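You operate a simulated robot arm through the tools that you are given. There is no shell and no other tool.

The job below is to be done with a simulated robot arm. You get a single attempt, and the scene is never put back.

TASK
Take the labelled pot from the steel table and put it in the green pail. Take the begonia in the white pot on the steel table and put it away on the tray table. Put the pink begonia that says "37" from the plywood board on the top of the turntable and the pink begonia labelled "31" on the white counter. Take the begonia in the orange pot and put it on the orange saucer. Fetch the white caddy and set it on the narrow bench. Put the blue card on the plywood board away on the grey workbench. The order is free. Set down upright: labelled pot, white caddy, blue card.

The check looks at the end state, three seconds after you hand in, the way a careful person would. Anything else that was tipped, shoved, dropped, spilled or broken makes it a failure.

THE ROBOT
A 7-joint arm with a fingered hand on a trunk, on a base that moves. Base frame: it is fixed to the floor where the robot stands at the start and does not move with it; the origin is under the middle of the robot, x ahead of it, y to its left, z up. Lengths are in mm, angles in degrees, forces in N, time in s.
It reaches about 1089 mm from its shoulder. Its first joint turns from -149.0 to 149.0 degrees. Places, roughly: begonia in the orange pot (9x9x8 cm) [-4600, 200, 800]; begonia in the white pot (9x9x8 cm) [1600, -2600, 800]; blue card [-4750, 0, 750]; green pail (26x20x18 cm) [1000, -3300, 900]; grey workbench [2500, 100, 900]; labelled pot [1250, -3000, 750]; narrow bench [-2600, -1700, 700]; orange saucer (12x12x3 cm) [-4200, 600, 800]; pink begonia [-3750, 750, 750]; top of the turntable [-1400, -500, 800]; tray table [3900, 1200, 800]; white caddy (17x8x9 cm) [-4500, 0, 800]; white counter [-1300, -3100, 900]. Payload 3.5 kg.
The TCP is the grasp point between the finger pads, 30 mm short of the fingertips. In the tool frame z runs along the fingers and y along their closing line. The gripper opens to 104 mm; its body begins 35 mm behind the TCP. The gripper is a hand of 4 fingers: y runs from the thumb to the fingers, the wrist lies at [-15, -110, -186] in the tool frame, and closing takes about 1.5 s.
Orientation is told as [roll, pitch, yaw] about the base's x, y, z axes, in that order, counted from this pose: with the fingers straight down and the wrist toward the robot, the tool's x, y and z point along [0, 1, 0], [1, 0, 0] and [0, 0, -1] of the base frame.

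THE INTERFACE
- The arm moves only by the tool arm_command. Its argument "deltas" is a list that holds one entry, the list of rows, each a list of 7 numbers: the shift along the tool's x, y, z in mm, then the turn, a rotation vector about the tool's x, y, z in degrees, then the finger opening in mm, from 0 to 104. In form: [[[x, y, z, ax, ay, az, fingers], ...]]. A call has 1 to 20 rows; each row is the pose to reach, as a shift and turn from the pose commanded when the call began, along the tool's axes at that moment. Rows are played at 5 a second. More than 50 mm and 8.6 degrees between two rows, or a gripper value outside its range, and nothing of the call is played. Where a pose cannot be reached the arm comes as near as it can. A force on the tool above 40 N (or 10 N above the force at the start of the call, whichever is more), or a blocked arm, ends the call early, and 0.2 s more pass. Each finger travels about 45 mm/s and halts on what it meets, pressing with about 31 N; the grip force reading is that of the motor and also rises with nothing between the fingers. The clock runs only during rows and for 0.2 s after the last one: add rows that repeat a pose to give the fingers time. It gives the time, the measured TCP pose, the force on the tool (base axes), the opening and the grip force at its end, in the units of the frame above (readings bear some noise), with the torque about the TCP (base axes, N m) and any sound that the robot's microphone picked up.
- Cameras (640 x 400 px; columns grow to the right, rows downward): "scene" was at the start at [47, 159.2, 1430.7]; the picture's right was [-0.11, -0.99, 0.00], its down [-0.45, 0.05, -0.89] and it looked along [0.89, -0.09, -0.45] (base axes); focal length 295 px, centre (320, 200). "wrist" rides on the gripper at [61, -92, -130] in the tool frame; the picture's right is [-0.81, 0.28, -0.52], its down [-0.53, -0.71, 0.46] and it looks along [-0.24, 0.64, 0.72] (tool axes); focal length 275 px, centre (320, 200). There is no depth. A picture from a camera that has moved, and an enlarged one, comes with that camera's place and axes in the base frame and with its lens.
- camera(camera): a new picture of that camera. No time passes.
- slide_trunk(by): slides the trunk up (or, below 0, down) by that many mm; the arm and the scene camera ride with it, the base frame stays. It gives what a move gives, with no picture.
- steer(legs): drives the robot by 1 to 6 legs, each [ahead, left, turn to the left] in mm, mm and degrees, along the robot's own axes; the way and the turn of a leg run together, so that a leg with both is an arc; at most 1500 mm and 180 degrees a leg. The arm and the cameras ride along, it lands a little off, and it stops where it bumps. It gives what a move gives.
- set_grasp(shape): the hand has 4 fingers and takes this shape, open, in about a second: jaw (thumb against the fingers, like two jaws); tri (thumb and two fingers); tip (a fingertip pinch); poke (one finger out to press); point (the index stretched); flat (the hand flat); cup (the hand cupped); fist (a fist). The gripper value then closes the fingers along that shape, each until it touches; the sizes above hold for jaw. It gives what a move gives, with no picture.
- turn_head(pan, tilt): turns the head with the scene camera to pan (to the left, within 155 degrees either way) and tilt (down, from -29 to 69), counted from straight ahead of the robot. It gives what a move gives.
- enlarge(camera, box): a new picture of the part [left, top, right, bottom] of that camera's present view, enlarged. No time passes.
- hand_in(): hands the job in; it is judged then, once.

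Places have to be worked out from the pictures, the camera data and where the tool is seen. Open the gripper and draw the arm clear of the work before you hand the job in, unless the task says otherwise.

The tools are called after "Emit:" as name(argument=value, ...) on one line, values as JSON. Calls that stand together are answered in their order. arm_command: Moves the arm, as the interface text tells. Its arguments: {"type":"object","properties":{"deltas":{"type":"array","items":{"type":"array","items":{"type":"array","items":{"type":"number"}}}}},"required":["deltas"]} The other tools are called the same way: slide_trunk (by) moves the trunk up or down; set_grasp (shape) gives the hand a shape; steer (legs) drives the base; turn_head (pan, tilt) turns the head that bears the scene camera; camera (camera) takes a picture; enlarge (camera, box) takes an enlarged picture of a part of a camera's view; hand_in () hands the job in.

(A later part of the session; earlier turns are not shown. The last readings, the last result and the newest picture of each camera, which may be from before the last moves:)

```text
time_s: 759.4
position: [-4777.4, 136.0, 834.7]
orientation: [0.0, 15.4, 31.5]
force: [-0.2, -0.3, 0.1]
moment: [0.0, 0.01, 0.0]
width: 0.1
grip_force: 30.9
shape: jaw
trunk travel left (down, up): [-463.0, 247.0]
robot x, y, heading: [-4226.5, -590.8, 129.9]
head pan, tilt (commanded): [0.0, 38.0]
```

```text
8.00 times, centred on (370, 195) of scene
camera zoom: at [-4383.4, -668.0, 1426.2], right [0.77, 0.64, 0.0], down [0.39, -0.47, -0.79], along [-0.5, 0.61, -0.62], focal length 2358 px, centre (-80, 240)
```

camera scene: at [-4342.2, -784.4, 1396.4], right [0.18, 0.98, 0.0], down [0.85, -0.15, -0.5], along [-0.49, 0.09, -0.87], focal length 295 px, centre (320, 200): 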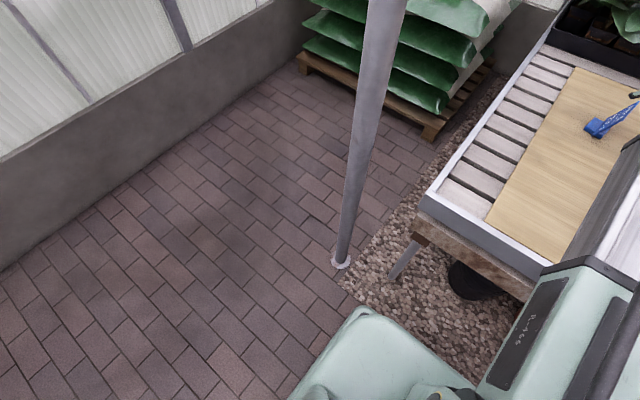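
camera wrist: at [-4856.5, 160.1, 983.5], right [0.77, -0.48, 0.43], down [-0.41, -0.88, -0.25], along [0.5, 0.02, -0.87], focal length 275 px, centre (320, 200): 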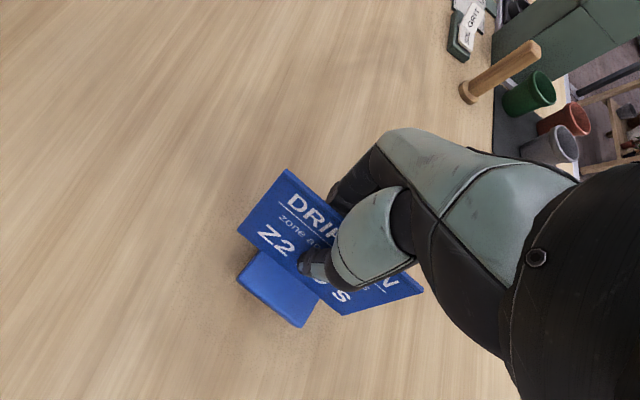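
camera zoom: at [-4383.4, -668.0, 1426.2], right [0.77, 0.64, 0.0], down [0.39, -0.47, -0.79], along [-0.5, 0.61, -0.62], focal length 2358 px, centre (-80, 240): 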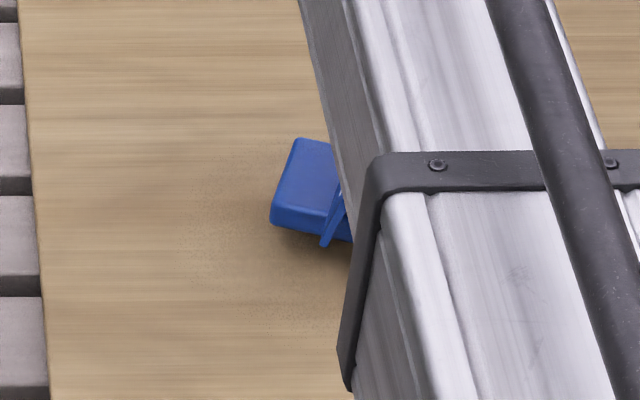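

Solving the plaque's corners shows it is flush in the grip and leaning 15–17°, so its base hangs practically level (it only yawed ~9°). I raise the trunk by 240, retract the arm and back away.

Emit:
slide_trunk(by=240)

Emit:
arm_command(deltas=[[[-45, 0, 0, 0, 0, 0, 0], [-90, 0, 0, 0, 0, 0, 0], [-135, 0, 0, 0, 0, 0, 0], [-180, 0, 0, 0, 0, 0, 0], [-225, 0, 0, 0, 0, 0, 0], [-260, 0, 0, 0, 0, 0, 0], [-260, 0, 0, 0, 0, 0, 0]]])

Emit:
steer(legs=[[-750, 0, 0.8]])

Emit:
camera(camera="wrist")

Emit:
camera(camera="scene")

```text
time_s: 761.9
position: [-4777.0, 136.5, 1074.6]
orientation: [0.0, 15.3, 31.4]
force: [-0.2, 0.3, -1.2]
moment: [-0.03, -0.03, 0.0]
width: 0.0
grip_force: 31.0
shape: jaw
trunk travel left (down, up): [-703.0, 7.0]
robot x, y, heading: [-4227.8, -586.5, 129.6]
head pan, tilt (commanded): [0.0, 38.0]
```

```text
time_s: 763.5
position: [-4643.9, -83.2, 1076.2]
orientation: [0.0, 15.3, 31.4]
force: [1.1, -0.4, -0.7]
moment: [0.01, -0.01, 0.04]
width: 0.1
grip_force: 30.9
shape: jaw
trunk travel left (down, up): [-703.0, 7.0]
robot x, y, heading: [-4227.5, -587.4, 130.0]
head pan, tilt (commanded): [0.0, 38.0]
```

```text
time_s: 767.6
position: [-4165.7, -666.0, 1075.1]
orientation: [0.0, 15.3, 32.4]
force: [0.2, 0.0, 0.0]
moment: [0.04, 0.0, -0.01]
width: 0.2
grip_force: 31.1
shape: jaw
trunk travel left (down, up): [-703.0, 7.0]
robot x, y, heading: [-3741.5, -1167.8, 130.8]
head pan, tilt (commanded): [0.0, 38.0]
```

```text
taken
camera wrist: at [-4243.3, -643.9, 1224.3], right [0.77, -0.47, 0.43], down [-0.4, -0.88, -0.25], along [0.49, 0.03, -0.87], focal length 275 px, centre (320, 200)
```

wrist: 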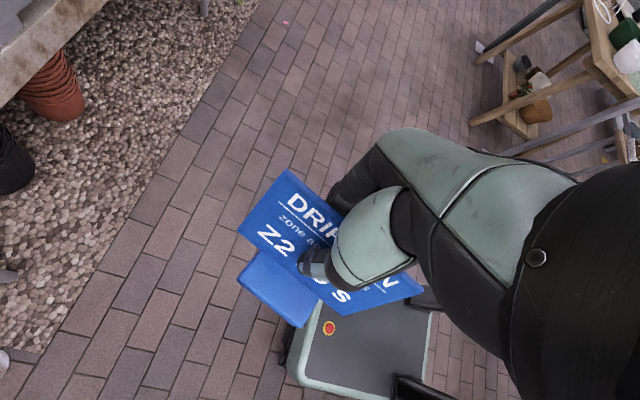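

```text
taken
camera scene: at [-3894.4, -1247.0, 1666.2], right [0.76, 0.65, 0.0], down [0.4, -0.47, -0.79], along [-0.51, 0.6, -0.62], focal length 295 px, centre (320, 200)
```

scene: 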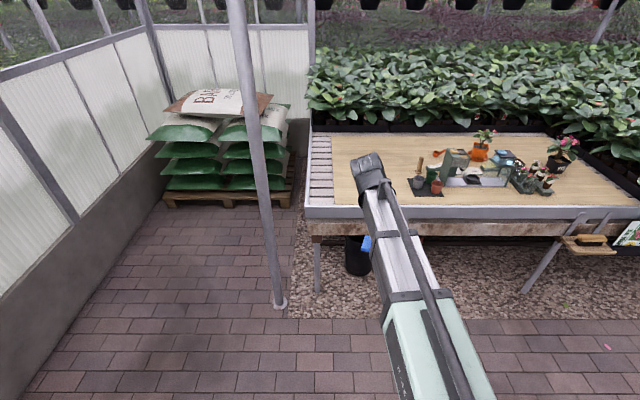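

The card is secure. I lower the trunk by 100, turn right and drive along the bench lane toward the posts gap.

Emit:
slide_trunk(by=-100)

Emit:
steer(legs=[[0, 0, -90], [1500, 0, 0], [1000, 0, 0]])

Emit:
turn_head(pan=0, tilt=22)

Emit:
camera(camera="scene")

```text
time_s: 769.0
position: [-4164.6, -666.4, 974.4]
orientation: [0.0, 15.3, 32.4]
force: [0.3, -0.2, -0.7]
moment: [-0.01, 0.03, -0.03]
width: 0.0
grip_force: 30.7
shape: jaw
trunk travel left (down, up): [-603.0, 107.0]
robot x, y, heading: [-3739.8, -1166.2, 130.8]
head pan, tilt (commanded): [0.0, 38.0]
```

```text
time_s: 784.9
position: [-1352.3, 869.6, 974.6]
orientation: [-0.1, 15.3, -58.1]
force: [-0.2, -0.6, -0.2]
moment: [-0.02, -0.03, 0.02]
width: 0.0
grip_force: 31.1
shape: jaw
trunk travel left (down, up): [-603.0, 107.0]
robot x, y, heading: [-1860.0, 449.0, 40.2]
head pan, tilt (commanded): [0.0, 38.0]
```

```text
time_s: 785.7
position: [-1352.8, 869.6, 974.5]
orientation: [0.0, 15.3, -58.0]
force: [-0.5, -0.5, -0.5]
moment: [-0.01, -0.01, -0.01]
width: 0.3
grip_force: 30.9
shape: jaw
trunk travel left (down, up): [-603.0, 107.0]
robot x, y, heading: [-1855.4, 451.4, 40.3]
head pan, tilt (commanded): [0.0, 22.0]
```

```text
taken
camera scene: at [-1927.9, 607.9, 1591.3], right [0.65, -0.76, 0.0], down [-0.29, -0.24, -0.93], along [0.71, 0.6, -0.38], focal length 295 px, centre (320, 200)
```

scene: 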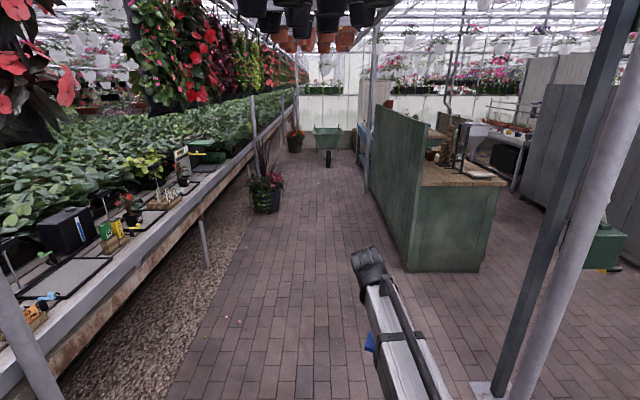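

On course. I continue 1650 mm, turn right into the gap between post and green bench.

Emit:
steer(legs=[[0, 0, 0.6], [1500, 0, 0], [150, 0, 0], [0, 0, -90]])

Emit:
camera(camera="scene")

```text
time_s: 798.1
position: [-189.2, 991.8, 976.5]
orientation: [0.0, 15.3, -148.1]
force: [0.8, -0.1, -0.3]
moment: [0.0, 0.01, 0.01]
width: 0.1
grip_force: 31.1
shape: jaw
trunk travel left (down, up): [-603.0, 107.0]
robot x, y, heading: [-610.8, 1494.5, -49.8]
head pan, tilt (commanded): [0.0, 22.0]
```

```text
taken
camera scene: at [-447.8, 1566.3, 1591.3], right [-0.76, -0.65, 0.0], down [-0.24, 0.29, -0.93], along [0.6, -0.71, -0.37], focal length 295 px, centre (320, 200)
```

scene: 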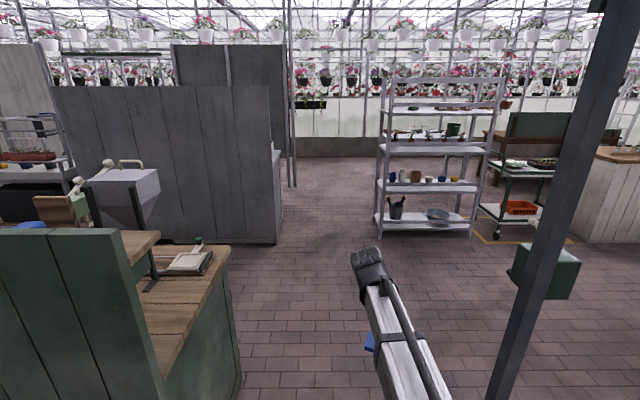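

Aligned. I drive 1900 mm to the central aisle, re-check alignment with the shelf/workbench gap.

Emit:
steer(legs=[[0, 40, 0.6], [1500, 0, 0], [450, 0, 0]])

Emit:
camera(camera="scene")

```text
time_s: 808.3
position: [1105.5, -483.9, 973.8]
orientation: [-0.1, 15.2, -148.4]
force: [0.2, 0.6, -0.6]
moment: [0.0, 0.01, 0.02]
width: 0.1
grip_force: 30.6
shape: jaw
trunk travel left (down, up): [-603.0, 107.0]
robot x, y, heading: [686.8, 23.0, -50.2]
head pan, tilt (commanded): [0.0, 22.0]
```

```text
taken
camera scene: at [849.4, 91.3, 1591.3], right [-0.77, -0.64, 0.0], down [-0.24, 0.29, -0.93], along [0.6, -0.71, -0.37], focal length 295 px, centre (320, 200)
```

scene: 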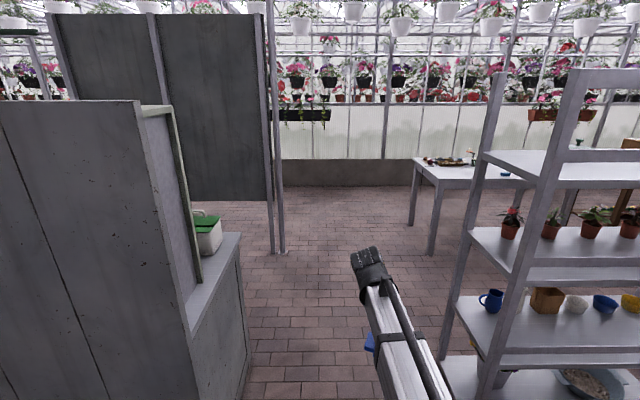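

Good. I correct heading, drive 2030 mm through the gap, turn left along the corridor and go to the workbench spot.

Emit:
steer(legs=[[0, 10, 1.0], [1030, 0, 0], [1000, 0, 0], [0, 0, 90]])

Emit:
camera(camera="scene")

```text
time_s: 820.7
position: [2661.1, -1679.6, 975.1]
orientation: [0.1, 14.7, -114.3]
force: [-1.0, -5.3, 2.8]
moment: [0.96, -0.48, -0.36]
width: 0.0
grip_force: 31.1
shape: jaw
trunk travel left (down, up): [-603.0, 107.0]
robot x, y, heading: [2027.8, -1514.0, -13.6]
head pan, tilt (commanded): [0.0, 22.0]
stopped in leg 4: the force on the tool passed its limit at 144 N (the readings are from after the stop); the commanded pose is now the measured one
```

```text
taken
camera scene: at [2115.4, -1358.6, 1591.5], right [-0.24, -0.97, 0.0], down [-0.36, 0.09, -0.93], along [0.9, -0.22, -0.37], focal length 295 px, centre (320, 200)
```

scene: 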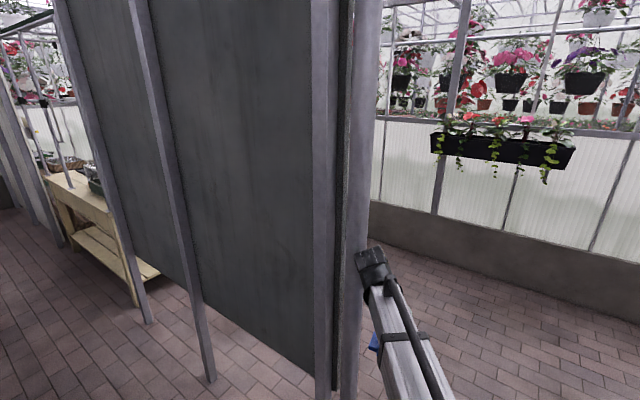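

The hand bumped the partition post while turning. I check that the card is still held before backing off.

Emit:
camera(camera="wrist")

Emit:
steer(legs=[[0, 0, -15]])

Emit:
camera(camera="scene")

Emit:
camera(camera="wrist")

```text
taken
camera wrist: at [2737.9, -1655.0, 1124.1], right [-0.9, -0.03, 0.43], down [-0.15, 0.95, -0.26], along [-0.4, -0.3, -0.87], focal length 275 px, centre (320, 200)
```

wrist: 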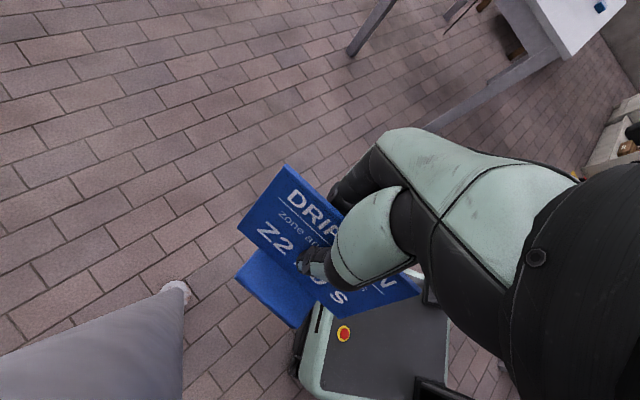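

```text
time_s: 822.0
position: [2593.3, -1841.6, 975.2]
orientation: [0.2, 14.7, -129.7]
force: [-0.3, -0.1, -0.5]
moment: [-0.01, -0.05, 0.0]
width: 0.0
grip_force: 31.1
shape: jaw
trunk travel left (down, up): [-603.0, 107.0]
robot x, y, heading: [2029.4, -1506.4, -29.2]
head pan, tilt (commanded): [0.0, 22.0]
```

```text
taken
camera scene: at [2154.1, -1386.3, 1591.3], right [-0.49, -0.87, 0.0], down [-0.33, 0.18, -0.93], along [0.81, -0.45, -0.37], focal length 295 px, centre (320, 200)
```

scene: 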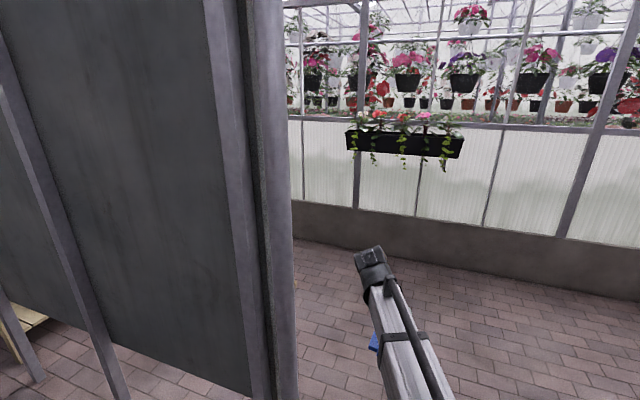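

```text
taken
camera wrist: at [2674.2, -1838.6, 1123.9], right [-0.88, 0.21, 0.43], down [0.11, 0.96, -0.26], along [-0.47, -0.18, -0.87], focal length 275 px, centre (320, 200)
```

wrist: 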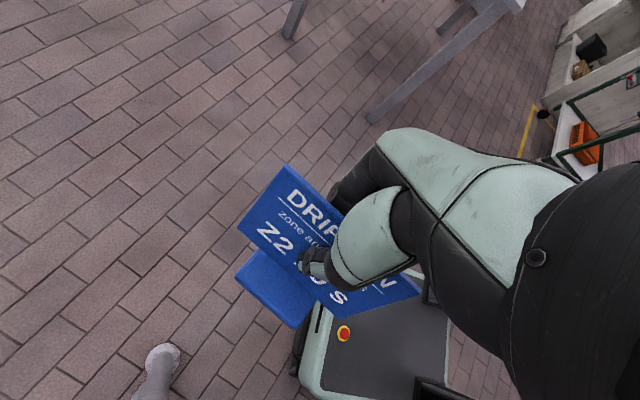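

The card is still firmly in the grip; only the wrist's side touched the post. I move the robot away from the post toward the bench side first, then complete the turn.

Emit:
steer(legs=[[-188, 68, 0], [0, 0, 70]])

Emit:
slide_trunk(by=100)

Emit:
camera(camera="scene")

Emit:
camera(camera="wrist")

```text
time_s: 826.6
position: [2394.5, -934.7, 975.6]
orientation: [0.2, 14.7, -58.7]
force: [-0.8, -0.3, -0.5]
moment: [0.03, 0.0, 0.0]
width: 0.0
grip_force: 30.7
shape: jaw
trunk travel left (down, up): [-603.0, 107.0]
robot x, y, heading: [1895.2, -1362.6, 42.1]
head pan, tilt (commanded): [0.0, 22.0]
```

```text
time_s: 828.0
position: [2393.1, -936.1, 1074.7]
orientation: [0.2, 14.6, -58.7]
force: [-0.5, -0.1, -0.4]
moment: [-0.01, -0.05, 0.02]
width: 0.0
grip_force: 30.9
shape: jaw
trunk travel left (down, up): [-703.0, 7.0]
robot x, y, heading: [1897.6, -1358.7, 41.9]
head pan, tilt (commanded): [0.0, 22.0]
```

```text
taken
camera scene: at [1819.6, -1202.8, 1691.3], right [0.67, -0.74, 0.0], down [-0.28, -0.25, -0.93], along [0.69, 0.62, -0.37], focal length 295 px, centre (320, 200)
```

scene: 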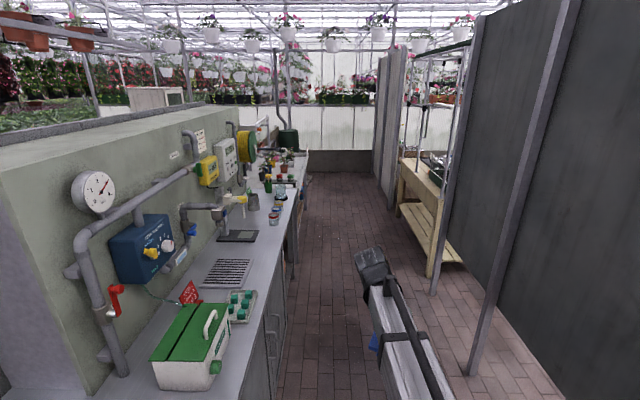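

```text
taken
camera wrist: at [2416.6, -855.7, 1223.8], right [-0.49, -0.76, 0.43], down [-0.87, 0.41, -0.26], along [0.02, -0.5, -0.87], focal length 275 px, centre (320, 200)
```

wrist: 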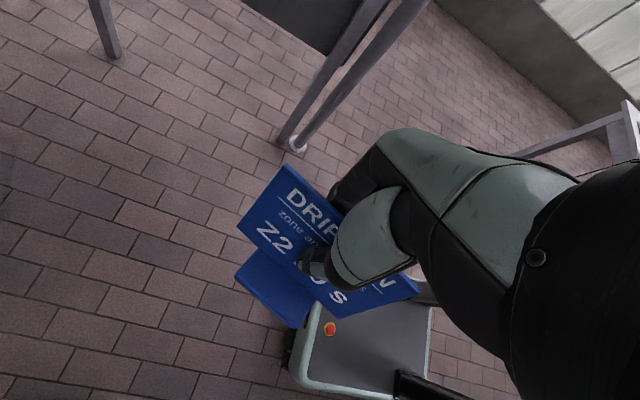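

Clear of the post now. I strafe right to the corridor centre, drive 1290 mm, and turn left to face the workbench.

Emit:
steer(legs=[[0, 0, -1.2], [0, -220, 0], [1300, 0, 0]])

Emit:
camera(camera="scene")

```text
time_s: 836.2
position: [3546.9, -259.3, 1074.6]
orientation: [0.2, 14.7, -60.3]
force: [-0.5, 0.5, -0.7]
moment: [0.01, 0.01, 0.01]
width: 0.2
grip_force: 31.3
shape: jaw
trunk travel left (down, up): [-703.0, 7.0]
robot x, y, heading: [3039.4, -674.7, 40.2]
head pan, tilt (commanded): [0.0, 22.0]
```

```text
taken
camera scene: at [2964.6, -512.1, 1691.3], right [0.65, -0.76, 0.0], down [-0.29, -0.24, -0.93], along [0.71, 0.6, -0.37], focal length 295 px, centre (320, 200)
```

scene: 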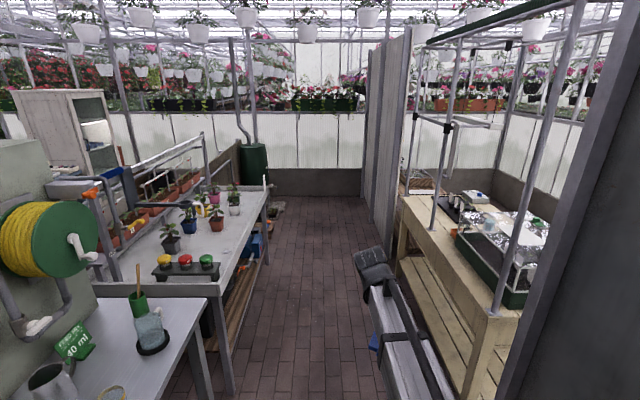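

In position. I turn left to face the bench and look.

Emit:
steer(legs=[[0, 0, 90.6]])

Emit:
turn_head(pan=0, tilt=45)

Emit:
camera(camera="scene")

Emit:
camera(camera="wrist")

```text
time_s: 840.4
position: [2622.8, -165.2, 1074.8]
orientation: [0.2, 14.8, 30.0]
force: [0.0, 0.8, -0.6]
moment: [-0.01, 0.0, 0.0]
width: 0.0
grip_force: 31.2
shape: jaw
trunk travel left (down, up): [-703.0, 7.0]
robot x, y, heading: [3037.3, -671.8, 130.8]
head pan, tilt (commanded): [0.0, 22.0]
```

```text
time_s: 841.3
position: [2622.9, -165.7, 1075.1]
orientation: [0.2, 14.8, 30.0]
force: [0.7, -0.5, -0.7]
moment: [0.02, -0.01, 0.0]
width: 0.0
grip_force: 30.6
shape: jaw
trunk travel left (down, up): [-703.0, 7.0]
robot x, y, heading: [3038.1, -670.1, 130.5]
head pan, tilt (commanded): [0.0, 45.0]
```

```text
taken
camera scene: at [2885.4, -756.0, 1656.0], right [0.76, 0.65, 0.0], down [0.46, -0.54, -0.71], along [-0.46, 0.54, -0.71], focal length 295 px, centre (320, 200)
```

scene: 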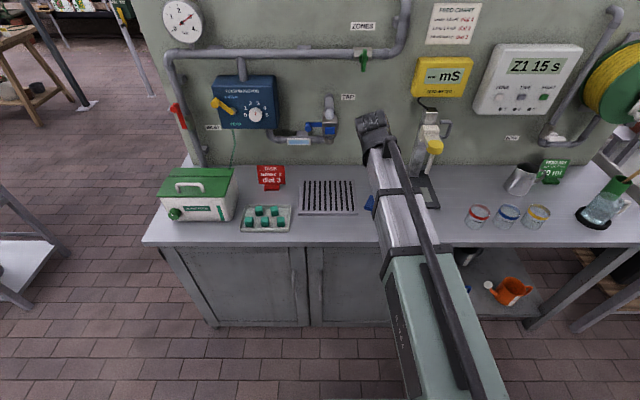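

```text
taken
camera wrist: at [2543.8, -140.3, 1223.8], right [0.75, -0.5, 0.43], down [-0.43, -0.86, -0.26], along [0.5, 0.01, -0.87], focal length 275 px, centre (320, 200)
```

wrist: 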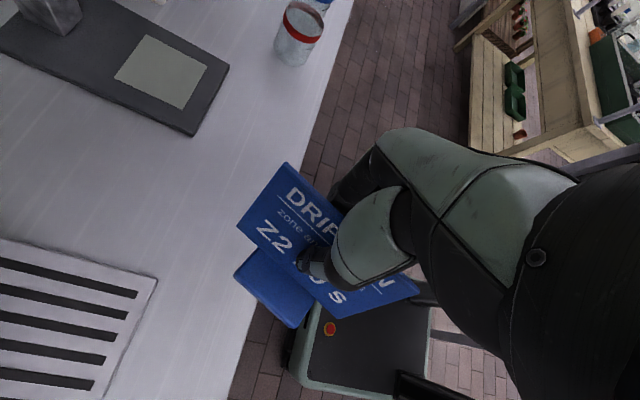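

The bench spot between drain grate and scale is right in view. I move the card 66 mm right and 49 mm ahead, then lower the trunk by 140.

Emit:
arm_command(deltas=[[[20, 18, -4.8, 0, 0, 0, 0], [40, 36, -9.5, 0, 0, 0, 0], [60.4, 54, -14.3, 0, 0, 0, 0], [60.4, 54, -14.3, 0, 0, 0, 0]]])

Emit:
slide_trunk(by=-140)

Emit:
camera(camera="wrist")

Emit:
enlarge(camera="scene", box=[300, 80, 480, 220])

```text
time_s: 842.3
position: [2642.4, -86.9, 1075.0]
orientation: [0.2, 14.7, 30.0]
force: [-0.5, 0.7, 0.1]
moment: [0.03, -0.03, 0.02]
width: 0.0
grip_force: 30.5
shape: jaw
trunk travel left (down, up): [-703.0, 7.0]
robot x, y, heading: [3036.3, -674.1, 130.7]
head pan, tilt (commanded): [0.0, 45.0]
```

```text
time_s: 844.0
position: [2641.3, -86.7, 934.7]
orientation: [0.2, 14.7, 30.0]
force: [0.7, -0.5, -1.1]
moment: [-0.03, -0.01, 0.02]
width: 0.0
grip_force: 30.9
shape: jaw
trunk travel left (down, up): [-563.0, 147.0]
robot x, y, heading: [3037.7, -674.2, 130.6]
head pan, tilt (commanded): [0.0, 45.0]
```

```text
taken
camera wrist: at [2562.4, -61.7, 1083.9], right [0.75, -0.5, 0.43], down [-0.43, -0.86, -0.26], along [0.5, 0.01, -0.87], focal length 275 px, centre (320, 200)
```

wrist: 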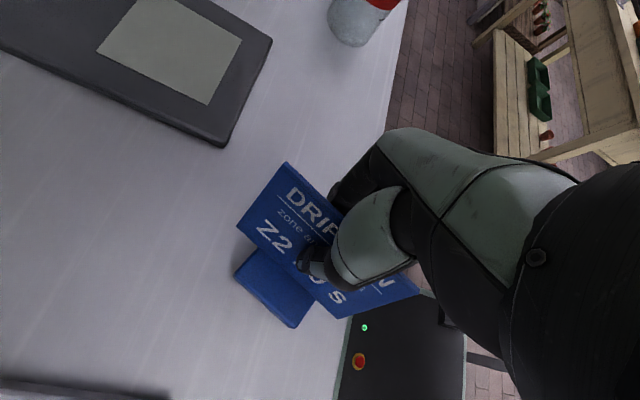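

```text
2.86 times, centred on (390, 150) of scene
camera zoom: at [2885.5, -756.1, 1515.9], right [0.76, 0.65, 0.0], down [0.46, -0.54, -0.71], along [-0.46, 0.54, -0.71], focal length 842 px, centre (120, 343)
```

zoom: 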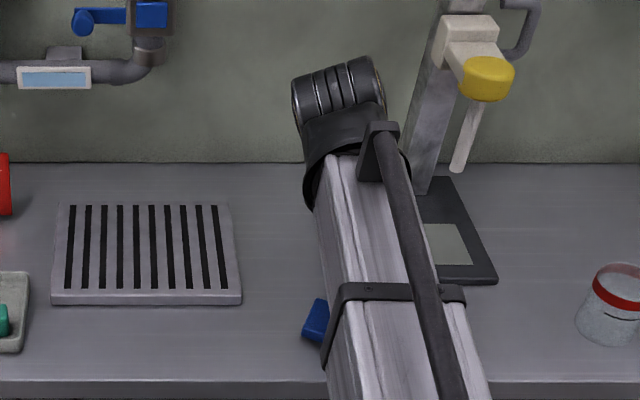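

The base is over the free bench area (u≈1909, v≈−1776), ~87 mm from the front edge. I lower to contact in small steps.

Emit:
arm_command(deltas=[[[0, 1.5, 5.8, 0, 0, 0, 0], [0, 3, 11.6, 0, 0, 0, 0], [0, 3.6, 13.5, 0, 0, 0, 0], [0, 4.1, 15.5, 0, 0, 0, 0], [0, 4.6, 17.4, 0, 0, 0, 0], [0, 5.1, 19.3, 0, 0, 0, 0], [0, 5.6, 21.3, 0, 0, 0, 0], [0, 6.1, 23.2, 0, 0, 0, 0], [0, 6.6, 25.1, 0, 0, 0, 0]]])

Emit:
camera(camera="wrist")

```text
time_s: 844.9
position: [2642.4, -85.6, 925.6]
orientation: [0.7, 14.6, 30.3]
force: [0.2, -2.2, 28.3]
moment: [-0.01, 0.26, 0.03]
width: 0.0
grip_force: 31.0
shape: jaw
trunk travel left (down, up): [-563.0, 147.0]
robot x, y, heading: [3038.8, -671.8, 130.8]
head pan, tilt (commanded): [0.0, 45.0]
stopped in row 4: the force on the tool passed its limit at 42 N (the readings are from after the stop); the commanded pose is now the measured one
```

```text
taken
camera wrist: at [2563.2, -62.9, 1075.1], right [0.75, -0.51, 0.42], down [-0.43, -0.86, -0.27], along [0.5, 0.02, -0.87], focal length 275 px, centre (320, 200)
```

wrist: 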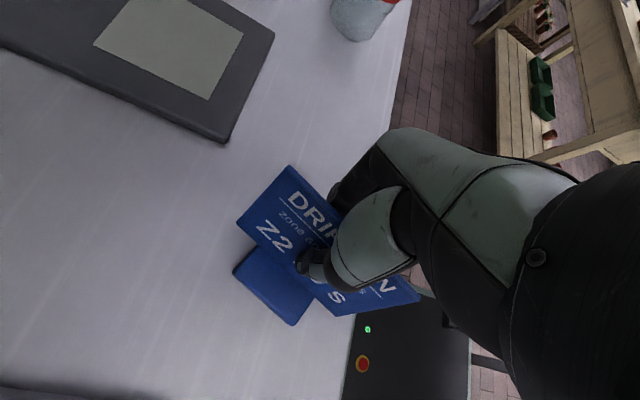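

Contact came ~15 mm earlier than I calculated, directly beneath the grip. I zoom in with both cameras to see whether the base is on the bench.

Emit:
enlarge(camera="wrist", box=[200, 130, 440, 350])

Emit:
enlarge(camera="scene", box=[340, 140, 440, 220])

Emit:
turn_head(pan=15, tilt=45)

Emit:
camera(camera="scene")

```text
1.82 times, centred on (320, 240) of wrist
camera zoom: at [2563.2, -62.9, 1075.1], right [0.75, -0.51, 0.42], down [-0.43, -0.86, -0.27], along [0.5, 0.02, -0.87], focal length 500 px, centre (320, 127)
```

zoom: 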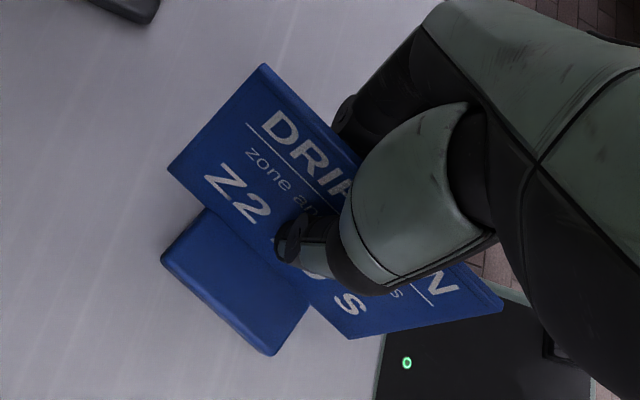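

```text
5.00 times, centred on (390, 180) of scene
camera zoom: at [2886.9, -758.6, 1516.1], right [0.76, 0.65, 0.0], down [0.46, -0.54, -0.71], along [-0.46, 0.54, -0.71], focal length 1473 px, centre (-30, 300)
```

zoom: 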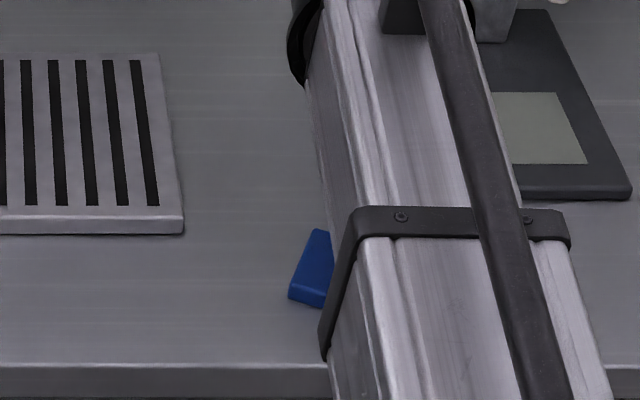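

```text
time_s: 845.6
position: [2642.0, -86.7, 925.7]
orientation: [0.7, 14.6, 30.0]
force: [-1.9, 0.7, 39.9]
moment: [-0.05, 0.34, 0.02]
width: 0.0
grip_force: 31.5
shape: jaw
trunk travel left (down, up): [-563.0, 147.0]
robot x, y, heading: [3037.0, -669.5, 130.5]
head pan, tilt (commanded): [15.0, 45.0]
```

```text
taken
camera scene: at [2873.1, -774.8, 1516.1], right [0.56, 0.83, 0.0], down [0.58, -0.4, -0.71], along [-0.58, 0.4, -0.71], focal length 295 px, centre (320, 200)
```

scene: 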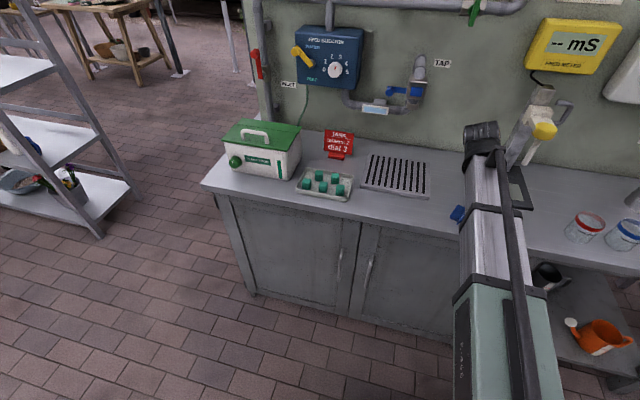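

The force pattern suggests only the right edge of the base touches (base tilted, left side up). I lift 8 mm to unload, then try a more upright plaque orientation (−8° about tool x) and feel for contact again.

Emit:
arm_command(deltas=[[[0, -1, -3.9, 0, 0, 0, 0], [0, -2.5, -9.7, 0, 0, 0, 0], [0, -2.5, -9.7, 0, 0, 0, 0]]])

Emit:
camera(camera="scene")

Emit:
enlarge(camera="scene", box=[420, 170, 500, 250])

```text
time_s: 846.4
position: [2640.5, -85.7, 931.4]
orientation: [0.4, 14.7, 30.2]
force: [-0.9, 0.6, 0.3]
moment: [-0.03, -0.03, 0.0]
width: 0.0
grip_force: 31.0
shape: jaw
trunk travel left (down, up): [-563.0, 147.0]
robot x, y, heading: [3036.3, -670.8, 130.7]
head pan, tilt (commanded): [15.0, 45.0]
```

```text
taken
camera scene: at [2871.2, -771.7, 1515.7], right [0.56, 0.83, 0.0], down [0.58, -0.4, -0.71], along [-0.58, 0.4, -0.71], focal length 295 px, centre (320, 200)
```

scene: 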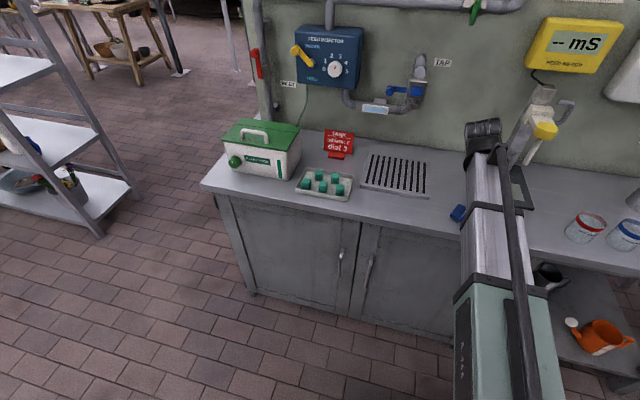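

```text
5.00 times, centred on (460, 210) of scene
camera zoom: at [2871.2, -771.7, 1515.7], right [0.56, 0.83, 0.0], down [0.58, -0.4, -0.71], along [-0.58, 0.4, -0.71], focal length 1473 px, centre (-380, 150)
```

zoom: 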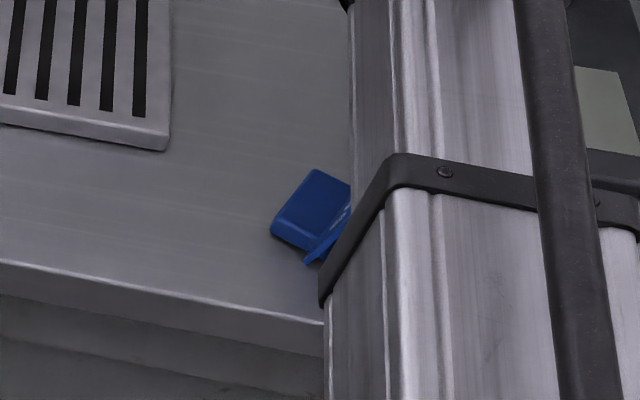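

Unloaded now. I roll the hand −6° about tool x while raising 5 mm, then lower step by step reading force and moment.

Emit:
arm_command(deltas=[[[0, -1.3, -4.8, -3, 0, 0, 0], [0, -1.3, -4.8, -6, 0, 0, 0], [0, -1.3, -4.8, -6, 0, 0, 0]]])

Emit:
arm_command(deltas=[[[0, 0.3, 2, 0, 0, 0, 0], [0, 0.6, 4, 0, 0, 0, 0], [0, 0.9, 6, 0, 0, 0, 0], [0, 0.9, 6, 0, 0, 0, 0]]])

```text
time_s: 847.2
position: [2642.2, -85.3, 938.1]
orientation: [0.3, 8.7, 30.0]
force: [0.1, -0.1, -0.2]
moment: [-0.02, 0.0, 0.0]
width: 0.1
grip_force: 31.4
shape: jaw
trunk travel left (down, up): [-563.0, 147.0]
robot x, y, heading: [3034.7, -670.5, 130.7]
head pan, tilt (commanded): [15.0, 45.0]
```

```text
time_s: 848.2
position: [2640.5, -86.3, 932.3]
orientation: [0.5, 8.6, 30.0]
force: [-0.4, 0.3, 0.1]
moment: [0.02, 0.0, 0.03]
width: 0.0
grip_force: 31.4
shape: jaw
trunk travel left (down, up): [-563.0, 147.0]
robot x, y, heading: [3040.6, -672.7, 130.8]
head pan, tilt (commanded): [15.0, 45.0]
```

No contact at 932. I continue down 4 mm.

Emit:
arm_command(deltas=[[[0, 0.2, 1.5, 0, 0, 0, 0], [0, 0.4, 3, 0, 0, 0, 0], [0, 0.6, 4, 0, 0, 0, 0], [0, 0.6, 4, 0, 0, 0, 0]]])

Emit:
arm_command(deltas=[[[0, 0.2, 1.5, 0, 0, 0, 0], [0, 0.3, 2.5, 0, 0, 0, 0], [0, 0.3, 2.5, 0, 0, 0, 0]]])

```text
time_s: 849.2
position: [2642.1, -86.8, 929.0]
orientation: [0.5, 8.5, 30.0]
force: [1.1, -2.2, 4.2]
moment: [0.08, 0.05, 0.01]
width: 0.2
grip_force: 30.3
shape: jaw
trunk travel left (down, up): [-563.0, 147.0]
robot x, y, heading: [3033.4, -672.5, 130.7]
head pan, tilt (commanded): [15.0, 45.0]
```

```text
time_s: 850.0
position: [2641.2, -85.9, 927.1]
orientation: [0.6, 8.5, 30.1]
force: [-0.7, 2.4, 24.6]
moment: [0.1, 0.18, 0.03]
width: 0.1
grip_force: 31.6
shape: jaw
trunk travel left (down, up): [-563.0, 147.0]
robot x, y, heading: [3039.5, -674.1, 130.9]
head pan, tilt (commanded): [15.0, 45.0]
```

Contact is still under the same edge. I lift 6 mm, roll another −7°, and feel again.

Emit:
arm_command(deltas=[[[0, -0.9, -6, 0, 0, 0, 0], [0, -0.9, -6, -3.5, 0, 0, 0], [0, -0.9, -6, -7, 0, 0, 0], [0, -0.9, -6, -7, 0, 0, 0]]])

Emit:
enlarge(camera="scene", box=[420, 170, 500, 250])

Emit:
camera(camera="wrist")

```text
time_s: 851.0
position: [2640.6, -84.9, 930.4]
orientation: [0.4, 1.6, 30.1]
force: [-1.1, -0.2, 0.5]
moment: [-0.02, 0.05, 0.04]
width: 0.1
grip_force: 31.1
shape: jaw
trunk travel left (down, up): [-563.0, 147.0]
robot x, y, heading: [3036.2, -670.8, 130.7]
head pan, tilt (commanded): [15.0, 45.0]
```

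```text
5.00 times, centred on (460, 210) of scene
camera zoom: at [2871.2, -772.0, 1515.9], right [0.56, 0.83, 0.0], down [0.58, -0.4, -0.71], along [-0.58, 0.4, -0.71], focal length 1473 px, centre (-380, 150)
```

zoom: 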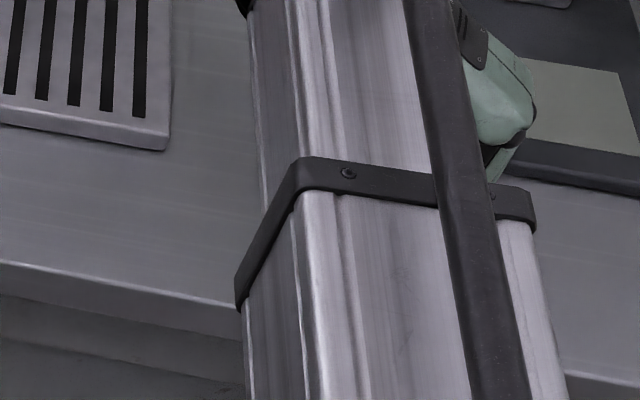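

```text
taken
camera wrist: at [2534.6, -77.3, 1063.7], right [0.66, -0.56, 0.5], down [-0.36, -0.82, -0.44], along [0.66, 0.11, -0.74], focal length 275 px, centre (320, 200)
```

wrist: 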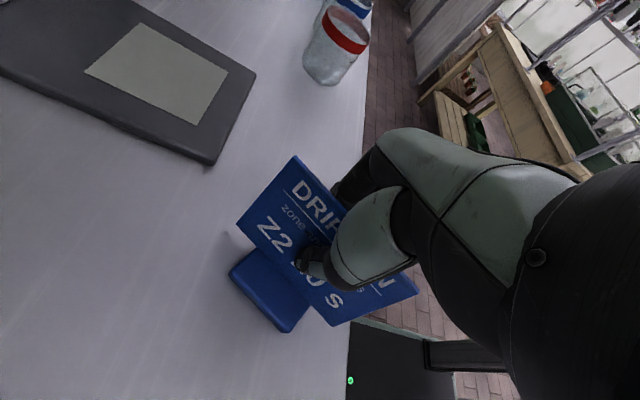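

Now nearly upright (tilt 1.6°). I lower in small steps reading the force.

Emit:
arm_command(deltas=[[[0, 0, 1.5, 0, 0, 0, 0], [0, 0, 3, 0, 0, 0, 0], [0, 0, 3, 0, 0, 0, 0]]])

Emit:
arm_command(deltas=[[[0, 0, 1.5, 0, 0, 0, 0], [0, 0, 3, 0, 0, 0, 0], [0, 0, 3, 0, 0, 0, 0]]])

```text
time_s: 851.8
position: [2642.4, -85.6, 928.8]
orientation: [0.5, 1.5, 30.0]
force: [1.0, 0.8, 2.4]
moment: [-0.04, 0.09, 0.04]
width: 0.0
grip_force: 30.9
shape: jaw
trunk travel left (down, up): [-563.0, 147.0]
robot x, y, heading: [3036.9, -675.2, 130.9]
head pan, tilt (commanded): [15.0, 45.0]
```

```text
time_s: 852.6
position: [2642.1, -86.6, 927.1]
orientation: [0.6, 1.6, 30.1]
force: [-0.9, 2.2, 26.4]
moment: [0.05, 0.16, 0.06]
width: 0.0
grip_force: 30.6
shape: jaw
trunk travel left (down, up): [-563.0, 147.0]
robot x, y, heading: [3036.4, -674.8, 130.5]
head pan, tilt (commanded): [15.0, 45.0]
```

The wrist view shows the plaque pivots slightly in the grip, so the base was in fact close to level at the original lean (~16°). I lift 6 mm, roll back +6.5° to restore that lean, and verify.

Emit:
arm_command(deltas=[[[0, 0, -6, 0, 0, 0, 0], [0, 0, -8, 3.3, 0, 0, 0], [0, 0, -8, 6.5, 0, 0, 0], [0, 0, -8, 6.5, 0, 0, 0]]])

Emit:
enlarge(camera="wrist", box=[200, 130, 440, 350])

Emit:
enlarge(camera="scene", box=[420, 170, 500, 250])

```text
time_s: 853.6
position: [2641.5, -85.8, 932.7]
orientation: [0.4, 8.3, 29.9]
force: [1.2, 0.4, -0.1]
moment: [0.05, 0.02, -0.04]
width: 0.2
grip_force: 31.4
shape: jaw
trunk travel left (down, up): [-563.0, 147.0]
robot x, y, heading: [3038.3, -671.3, 130.7]
head pan, tilt (commanded): [15.0, 45.0]
```

```text
1.82 times, centred on (320, 240) of wrist
camera zoom: at [2548.2, -69.3, 1074.9], right [0.71, -0.53, 0.47], down [-0.4, -0.84, -0.35], along [0.58, 0.06, -0.81], focal length 500 px, centre (320, 127)
```

zoom: 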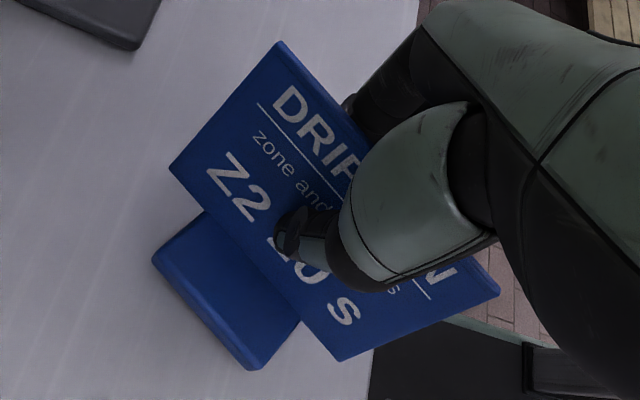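

```text
5.00 times, centred on (460, 210) of scene
camera zoom: at [2871.2, -771.9, 1515.9], right [0.56, 0.83, 0.0], down [0.58, -0.4, -0.71], along [-0.58, 0.4, -0.71], focal length 1473 px, centre (-380, 150)
```

zoom: 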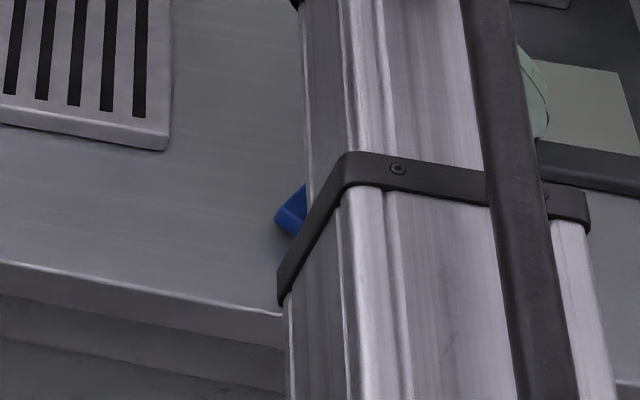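

Plaque lean is now ≈19°; I roll −2.5° to get ≈16.5° (its natural lean), lower to just touching, and check the force.

Emit:
arm_command(deltas=[[[0, 0, 0, -2.5, 0, 0, 0], [0, 0.2, 1.5, -2.5, 0, 0, 0], [0, 0.4, 3, -2.5, 0, 0, 0], [0, 0.4, 3, -2.5, 0, 0, 0]]])

Emit:
arm_command(deltas=[[[0, 0.1, 1, 0, 0, 0, 0], [0, 0.1, 1, 0, 0, 0, 0]]])

```text
time_s: 854.6
position: [2640.8, -86.2, 930.3]
orientation: [0.4, 5.5, 30.0]
force: [0.8, -0.7, -0.3]
moment: [-0.01, 0.01, 0.0]
width: 0.0
grip_force: 30.8
shape: jaw
trunk travel left (down, up): [-563.0, 147.0]
robot x, y, heading: [3038.1, -668.3, 130.8]
head pan, tilt (commanded): [15.0, 45.0]
```

```text
time_s: 855.2
position: [2640.9, -86.5, 930.5]
orientation: [0.5, 5.6, 29.9]
force: [0.1, -0.4, 0.7]
moment: [0.01, 0.02, -0.01]
width: 0.3
grip_force: 30.6
shape: jaw
trunk travel left (down, up): [-563.0, 147.0]
robot x, y, heading: [3037.5, -671.2, 130.5]
head pan, tilt (commanded): [15.0, 45.0]
```

Just about touching. One more 1.5 mm, then look at both cameras before releasing.

Emit:
arm_command(deltas=[[[0, 0.1, 0.8, 0, 0, 0, 0], [0, 0.15, 1.5, 0, 0, 0, 0], [0, 0.15, 1.5, 0, 0, 0, 0]]])

Emit:
enlarge(camera="wrist", box=[200, 130, 440, 350])

Emit:
turn_head(pan=40, tilt=45)

Emit:
camera(camera="scene")

```text
time_s: 856.0
position: [2641.4, -87.0, 929.4]
orientation: [0.5, 5.6, 30.0]
force: [-0.3, -1.3, 2.5]
moment: [0.06, 0.0, 0.02]
width: 0.0
grip_force: 30.6
shape: jaw
trunk travel left (down, up): [-563.0, 147.0]
robot x, y, heading: [3036.7, -671.7, 130.8]
head pan, tilt (commanded): [15.0, 45.0]
```

```text
1.82 times, centred on (320, 240) of wrist
camera zoom: at [2542.3, -73.0, 1066.7], right [0.69, -0.54, 0.48], down [-0.39, -0.84, -0.39], along [0.61, 0.08, -0.79], focal length 500 px, centre (320, 127)
```

zoom: 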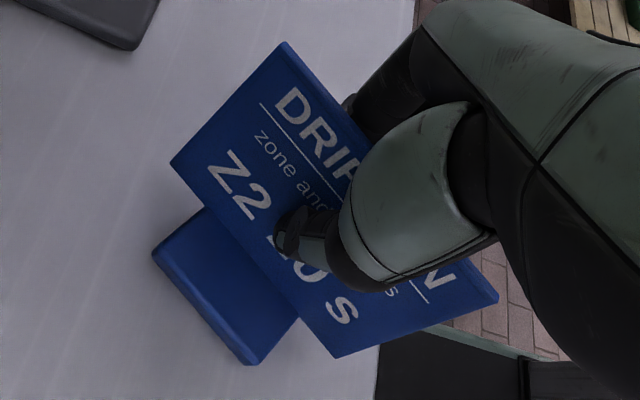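

```text
time_s: 856.9
position: [2640.5, -86.6, 927.2]
orientation: [0.5, 5.6, 30.0]
force: [-0.2, -1.3, 3.1]
moment: [0.06, 0.03, 0.0]
width: 0.0
grip_force: 31.0
shape: jaw
trunk travel left (down, up): [-563.0, 147.0]
robot x, y, heading: [3038.5, -670.5, 130.6]
head pan, tilt (commanded): [40.0, 45.0]
```

```text
taken
camera scene: at [2858.3, -804.9, 1515.9], right [0.16, 0.99, 0.0], down [0.7, -0.11, -0.71], along [-0.7, 0.12, -0.71], focal length 295 px, centre (320, 200)
```

scene: 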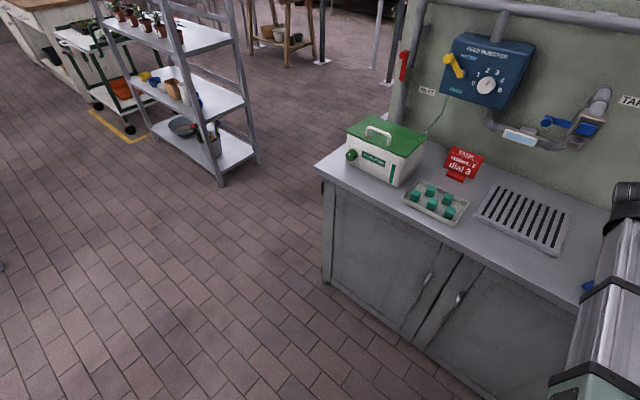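

Light contact (3 N), base looks flush. I open the fingers slowly.

Emit:
arm_command(deltas=[[[0, 0, 0, 0, 0, 0, 4], [0, 0, 0, 0, 0, 0, 8], [0, 0, 0, 0, 0, 0, 14], [0, 0, 0, 0, 0, 0, 20], [0, 0, 0, 0, 0, 0, 20]]])

Emit:
enlarge(camera="wrist", box=[200, 130, 440, 350])

```text
time_s: 858.1
position: [2640.5, -85.4, 927.2]
orientation: [0.4, 5.8, 30.0]
force: [-0.3, -1.4, 0.2]
moment: [-0.01, -0.02, 0.0]
width: 19.7
grip_force: 0.1
shape: jaw
trunk travel left (down, up): [-563.0, 147.0]
robot x, y, heading: [3037.5, -675.1, 130.8]
head pan, tilt (commanded): [40.0, 45.0]
```

```text
1.82 times, centred on (320, 240) of wrist
camera zoom: at [2542.3, -72.7, 1066.4], right [0.69, -0.54, 0.48], down [-0.39, -0.84, -0.39], along [0.61, 0.08, -0.79], focal length 500 px, centre (320, 127)
```

zoom: 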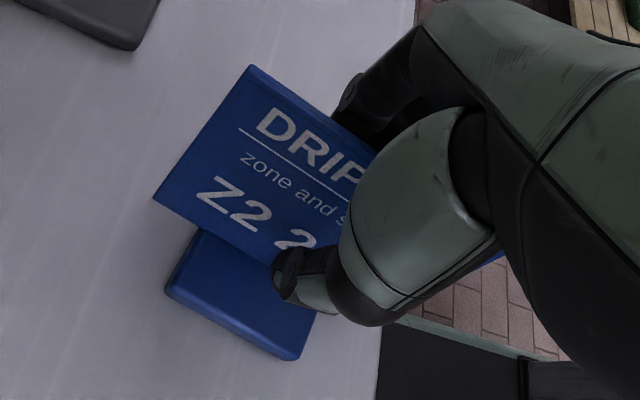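

The card has settled on the bench, standing. I open wider and lift the hand straight up.

Emit:
arm_command(deltas=[[[0, 0, 0, 0, 0, 0, 32], [0, 0, 0, 0, 0, 0, 46], [0, 0, 0, 0, 0, 0, 60], [0, 0, 0, 0, 0, 0, 74], [0, 0, 0, 0, 0, 0, 74], [0, -1.5, -15, 0, 0, 0, 74], [0, -3, -30, 0, 0, 0, 74], [0, -6, -60, 0, 0, 0, 74], [0, -10, -100, 0, 0, 0, 74], [0, -10, -100, 0, 0, 0, 74]]])

Emit:
camera(camera="wrist")

Emit:
turn_head(pan=0, tilt=45)

Emit:
camera(camera="scene")

```text
time_s: 860.3
position: [2640.6, -84.5, 1028.0]
orientation: [0.4, 5.6, 30.0]
force: [-0.6, 0.2, 0.6]
moment: [0.02, 0.01, 0.02]
width: 73.6
grip_force: 0.1
shape: jaw
trunk travel left (down, up): [-563.0, 147.0]
robot x, y, heading: [3037.0, -668.9, 130.8]
head pan, tilt (commanded): [40.0, 45.0]
```

```text
taken
camera wrist: at [2541.6, -72.3, 1166.6], right [0.69, -0.54, 0.48], down [-0.39, -0.84, -0.39], along [0.61, 0.08, -0.79], focal length 275 px, centre (320, 200)
```

wrist: 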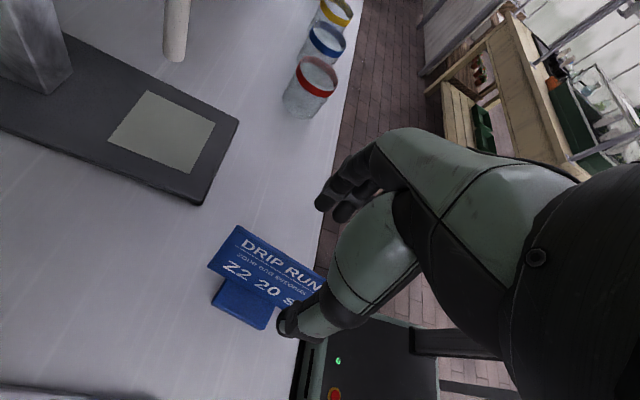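

```text
time_s: 861.4
position: [2640.2, -85.7, 1029.4]
orientation: [0.4, 5.6, 30.0]
force: [-1.1, 0.6, -0.3]
moment: [-0.02, 0.01, 0.0]
width: 73.9
grip_force: 0.0
shape: jaw
trunk travel left (down, up): [-563.0, 147.0]
robot x, y, heading: [3037.4, -674.0, 130.8]
head pan, tilt (commanded): [0.0, 45.0]
```

```text
taken
camera scene: at [2885.3, -756.1, 1515.9], right [0.76, 0.65, 0.0], down [0.46, -0.54, -0.71], along [-0.46, 0.54, -0.71], focal length 295 px, centre (320, 200)
```

scene: 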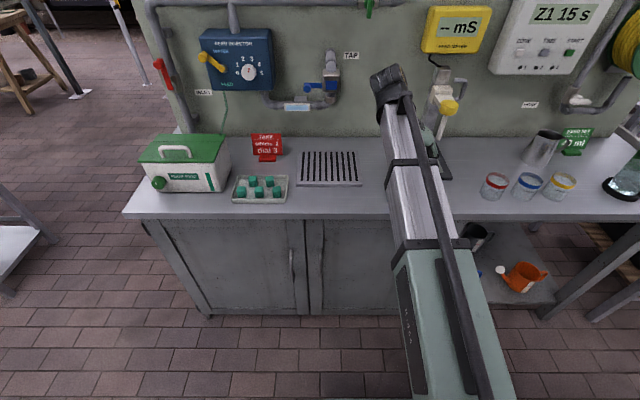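

The card stands on the grey workbench. I zoom in to verify it is upright and stable.

Emit:
enlarge(camera="wrist", box=[180, 200, 360, 350])

Emit:
arm_command(deltas=[[[-30, 25, -30, 0, 0, 0, 74], [-60, 50, -60, 0, 0, 0, 74], [-90, 75, -80, 0, 0, 0, 74], [-90, 75, -80, 0, 0, 0, 74]]])

Emit:
camera(camera="scene")

```text
2.67 times, centred on (270, 275) of wrist
camera zoom: at [2541.6, -72.2, 1166.2], right [0.69, -0.54, 0.48], down [-0.39, -0.84, -0.39], along [0.61, 0.08, -0.79], focal length 734 px, centre (453, 0)
```

zoom: 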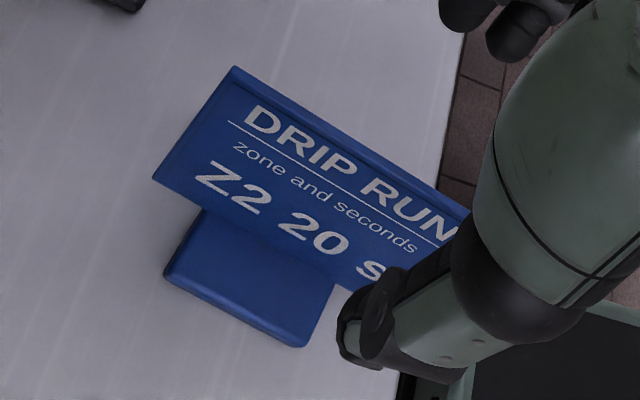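

```text
time_s: 862.4
position: [2758.4, -124.9, 1100.5]
orientation: [0.4, 5.7, 30.0]
force: [1.2, -0.1, 0.4]
moment: [-0.01, 0.01, 0.0]
width: 73.7
grip_force: 0.0
shape: jaw
trunk travel left (down, up): [-563.0, 147.0]
robot x, y, heading: [3035.5, -672.5, 130.9]
head pan, tilt (commanded): [0.0, 45.0]
```

```text
taken
camera scene: at [2885.5, -756.1, 1515.9], right [0.76, 0.65, 0.0], down [0.46, -0.54, -0.71], along [-0.46, 0.54, -0.71], focal length 295 px, centre (320, 200)
```

scene: 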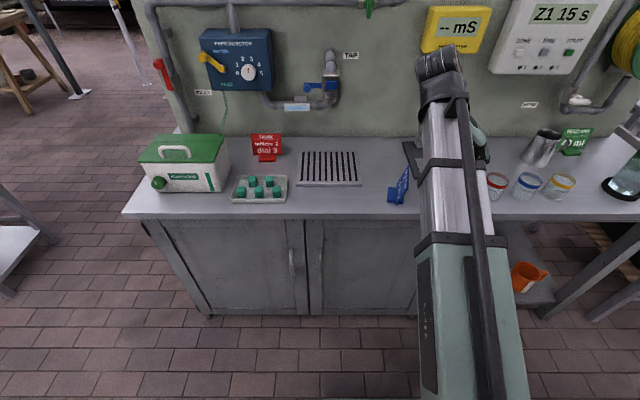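

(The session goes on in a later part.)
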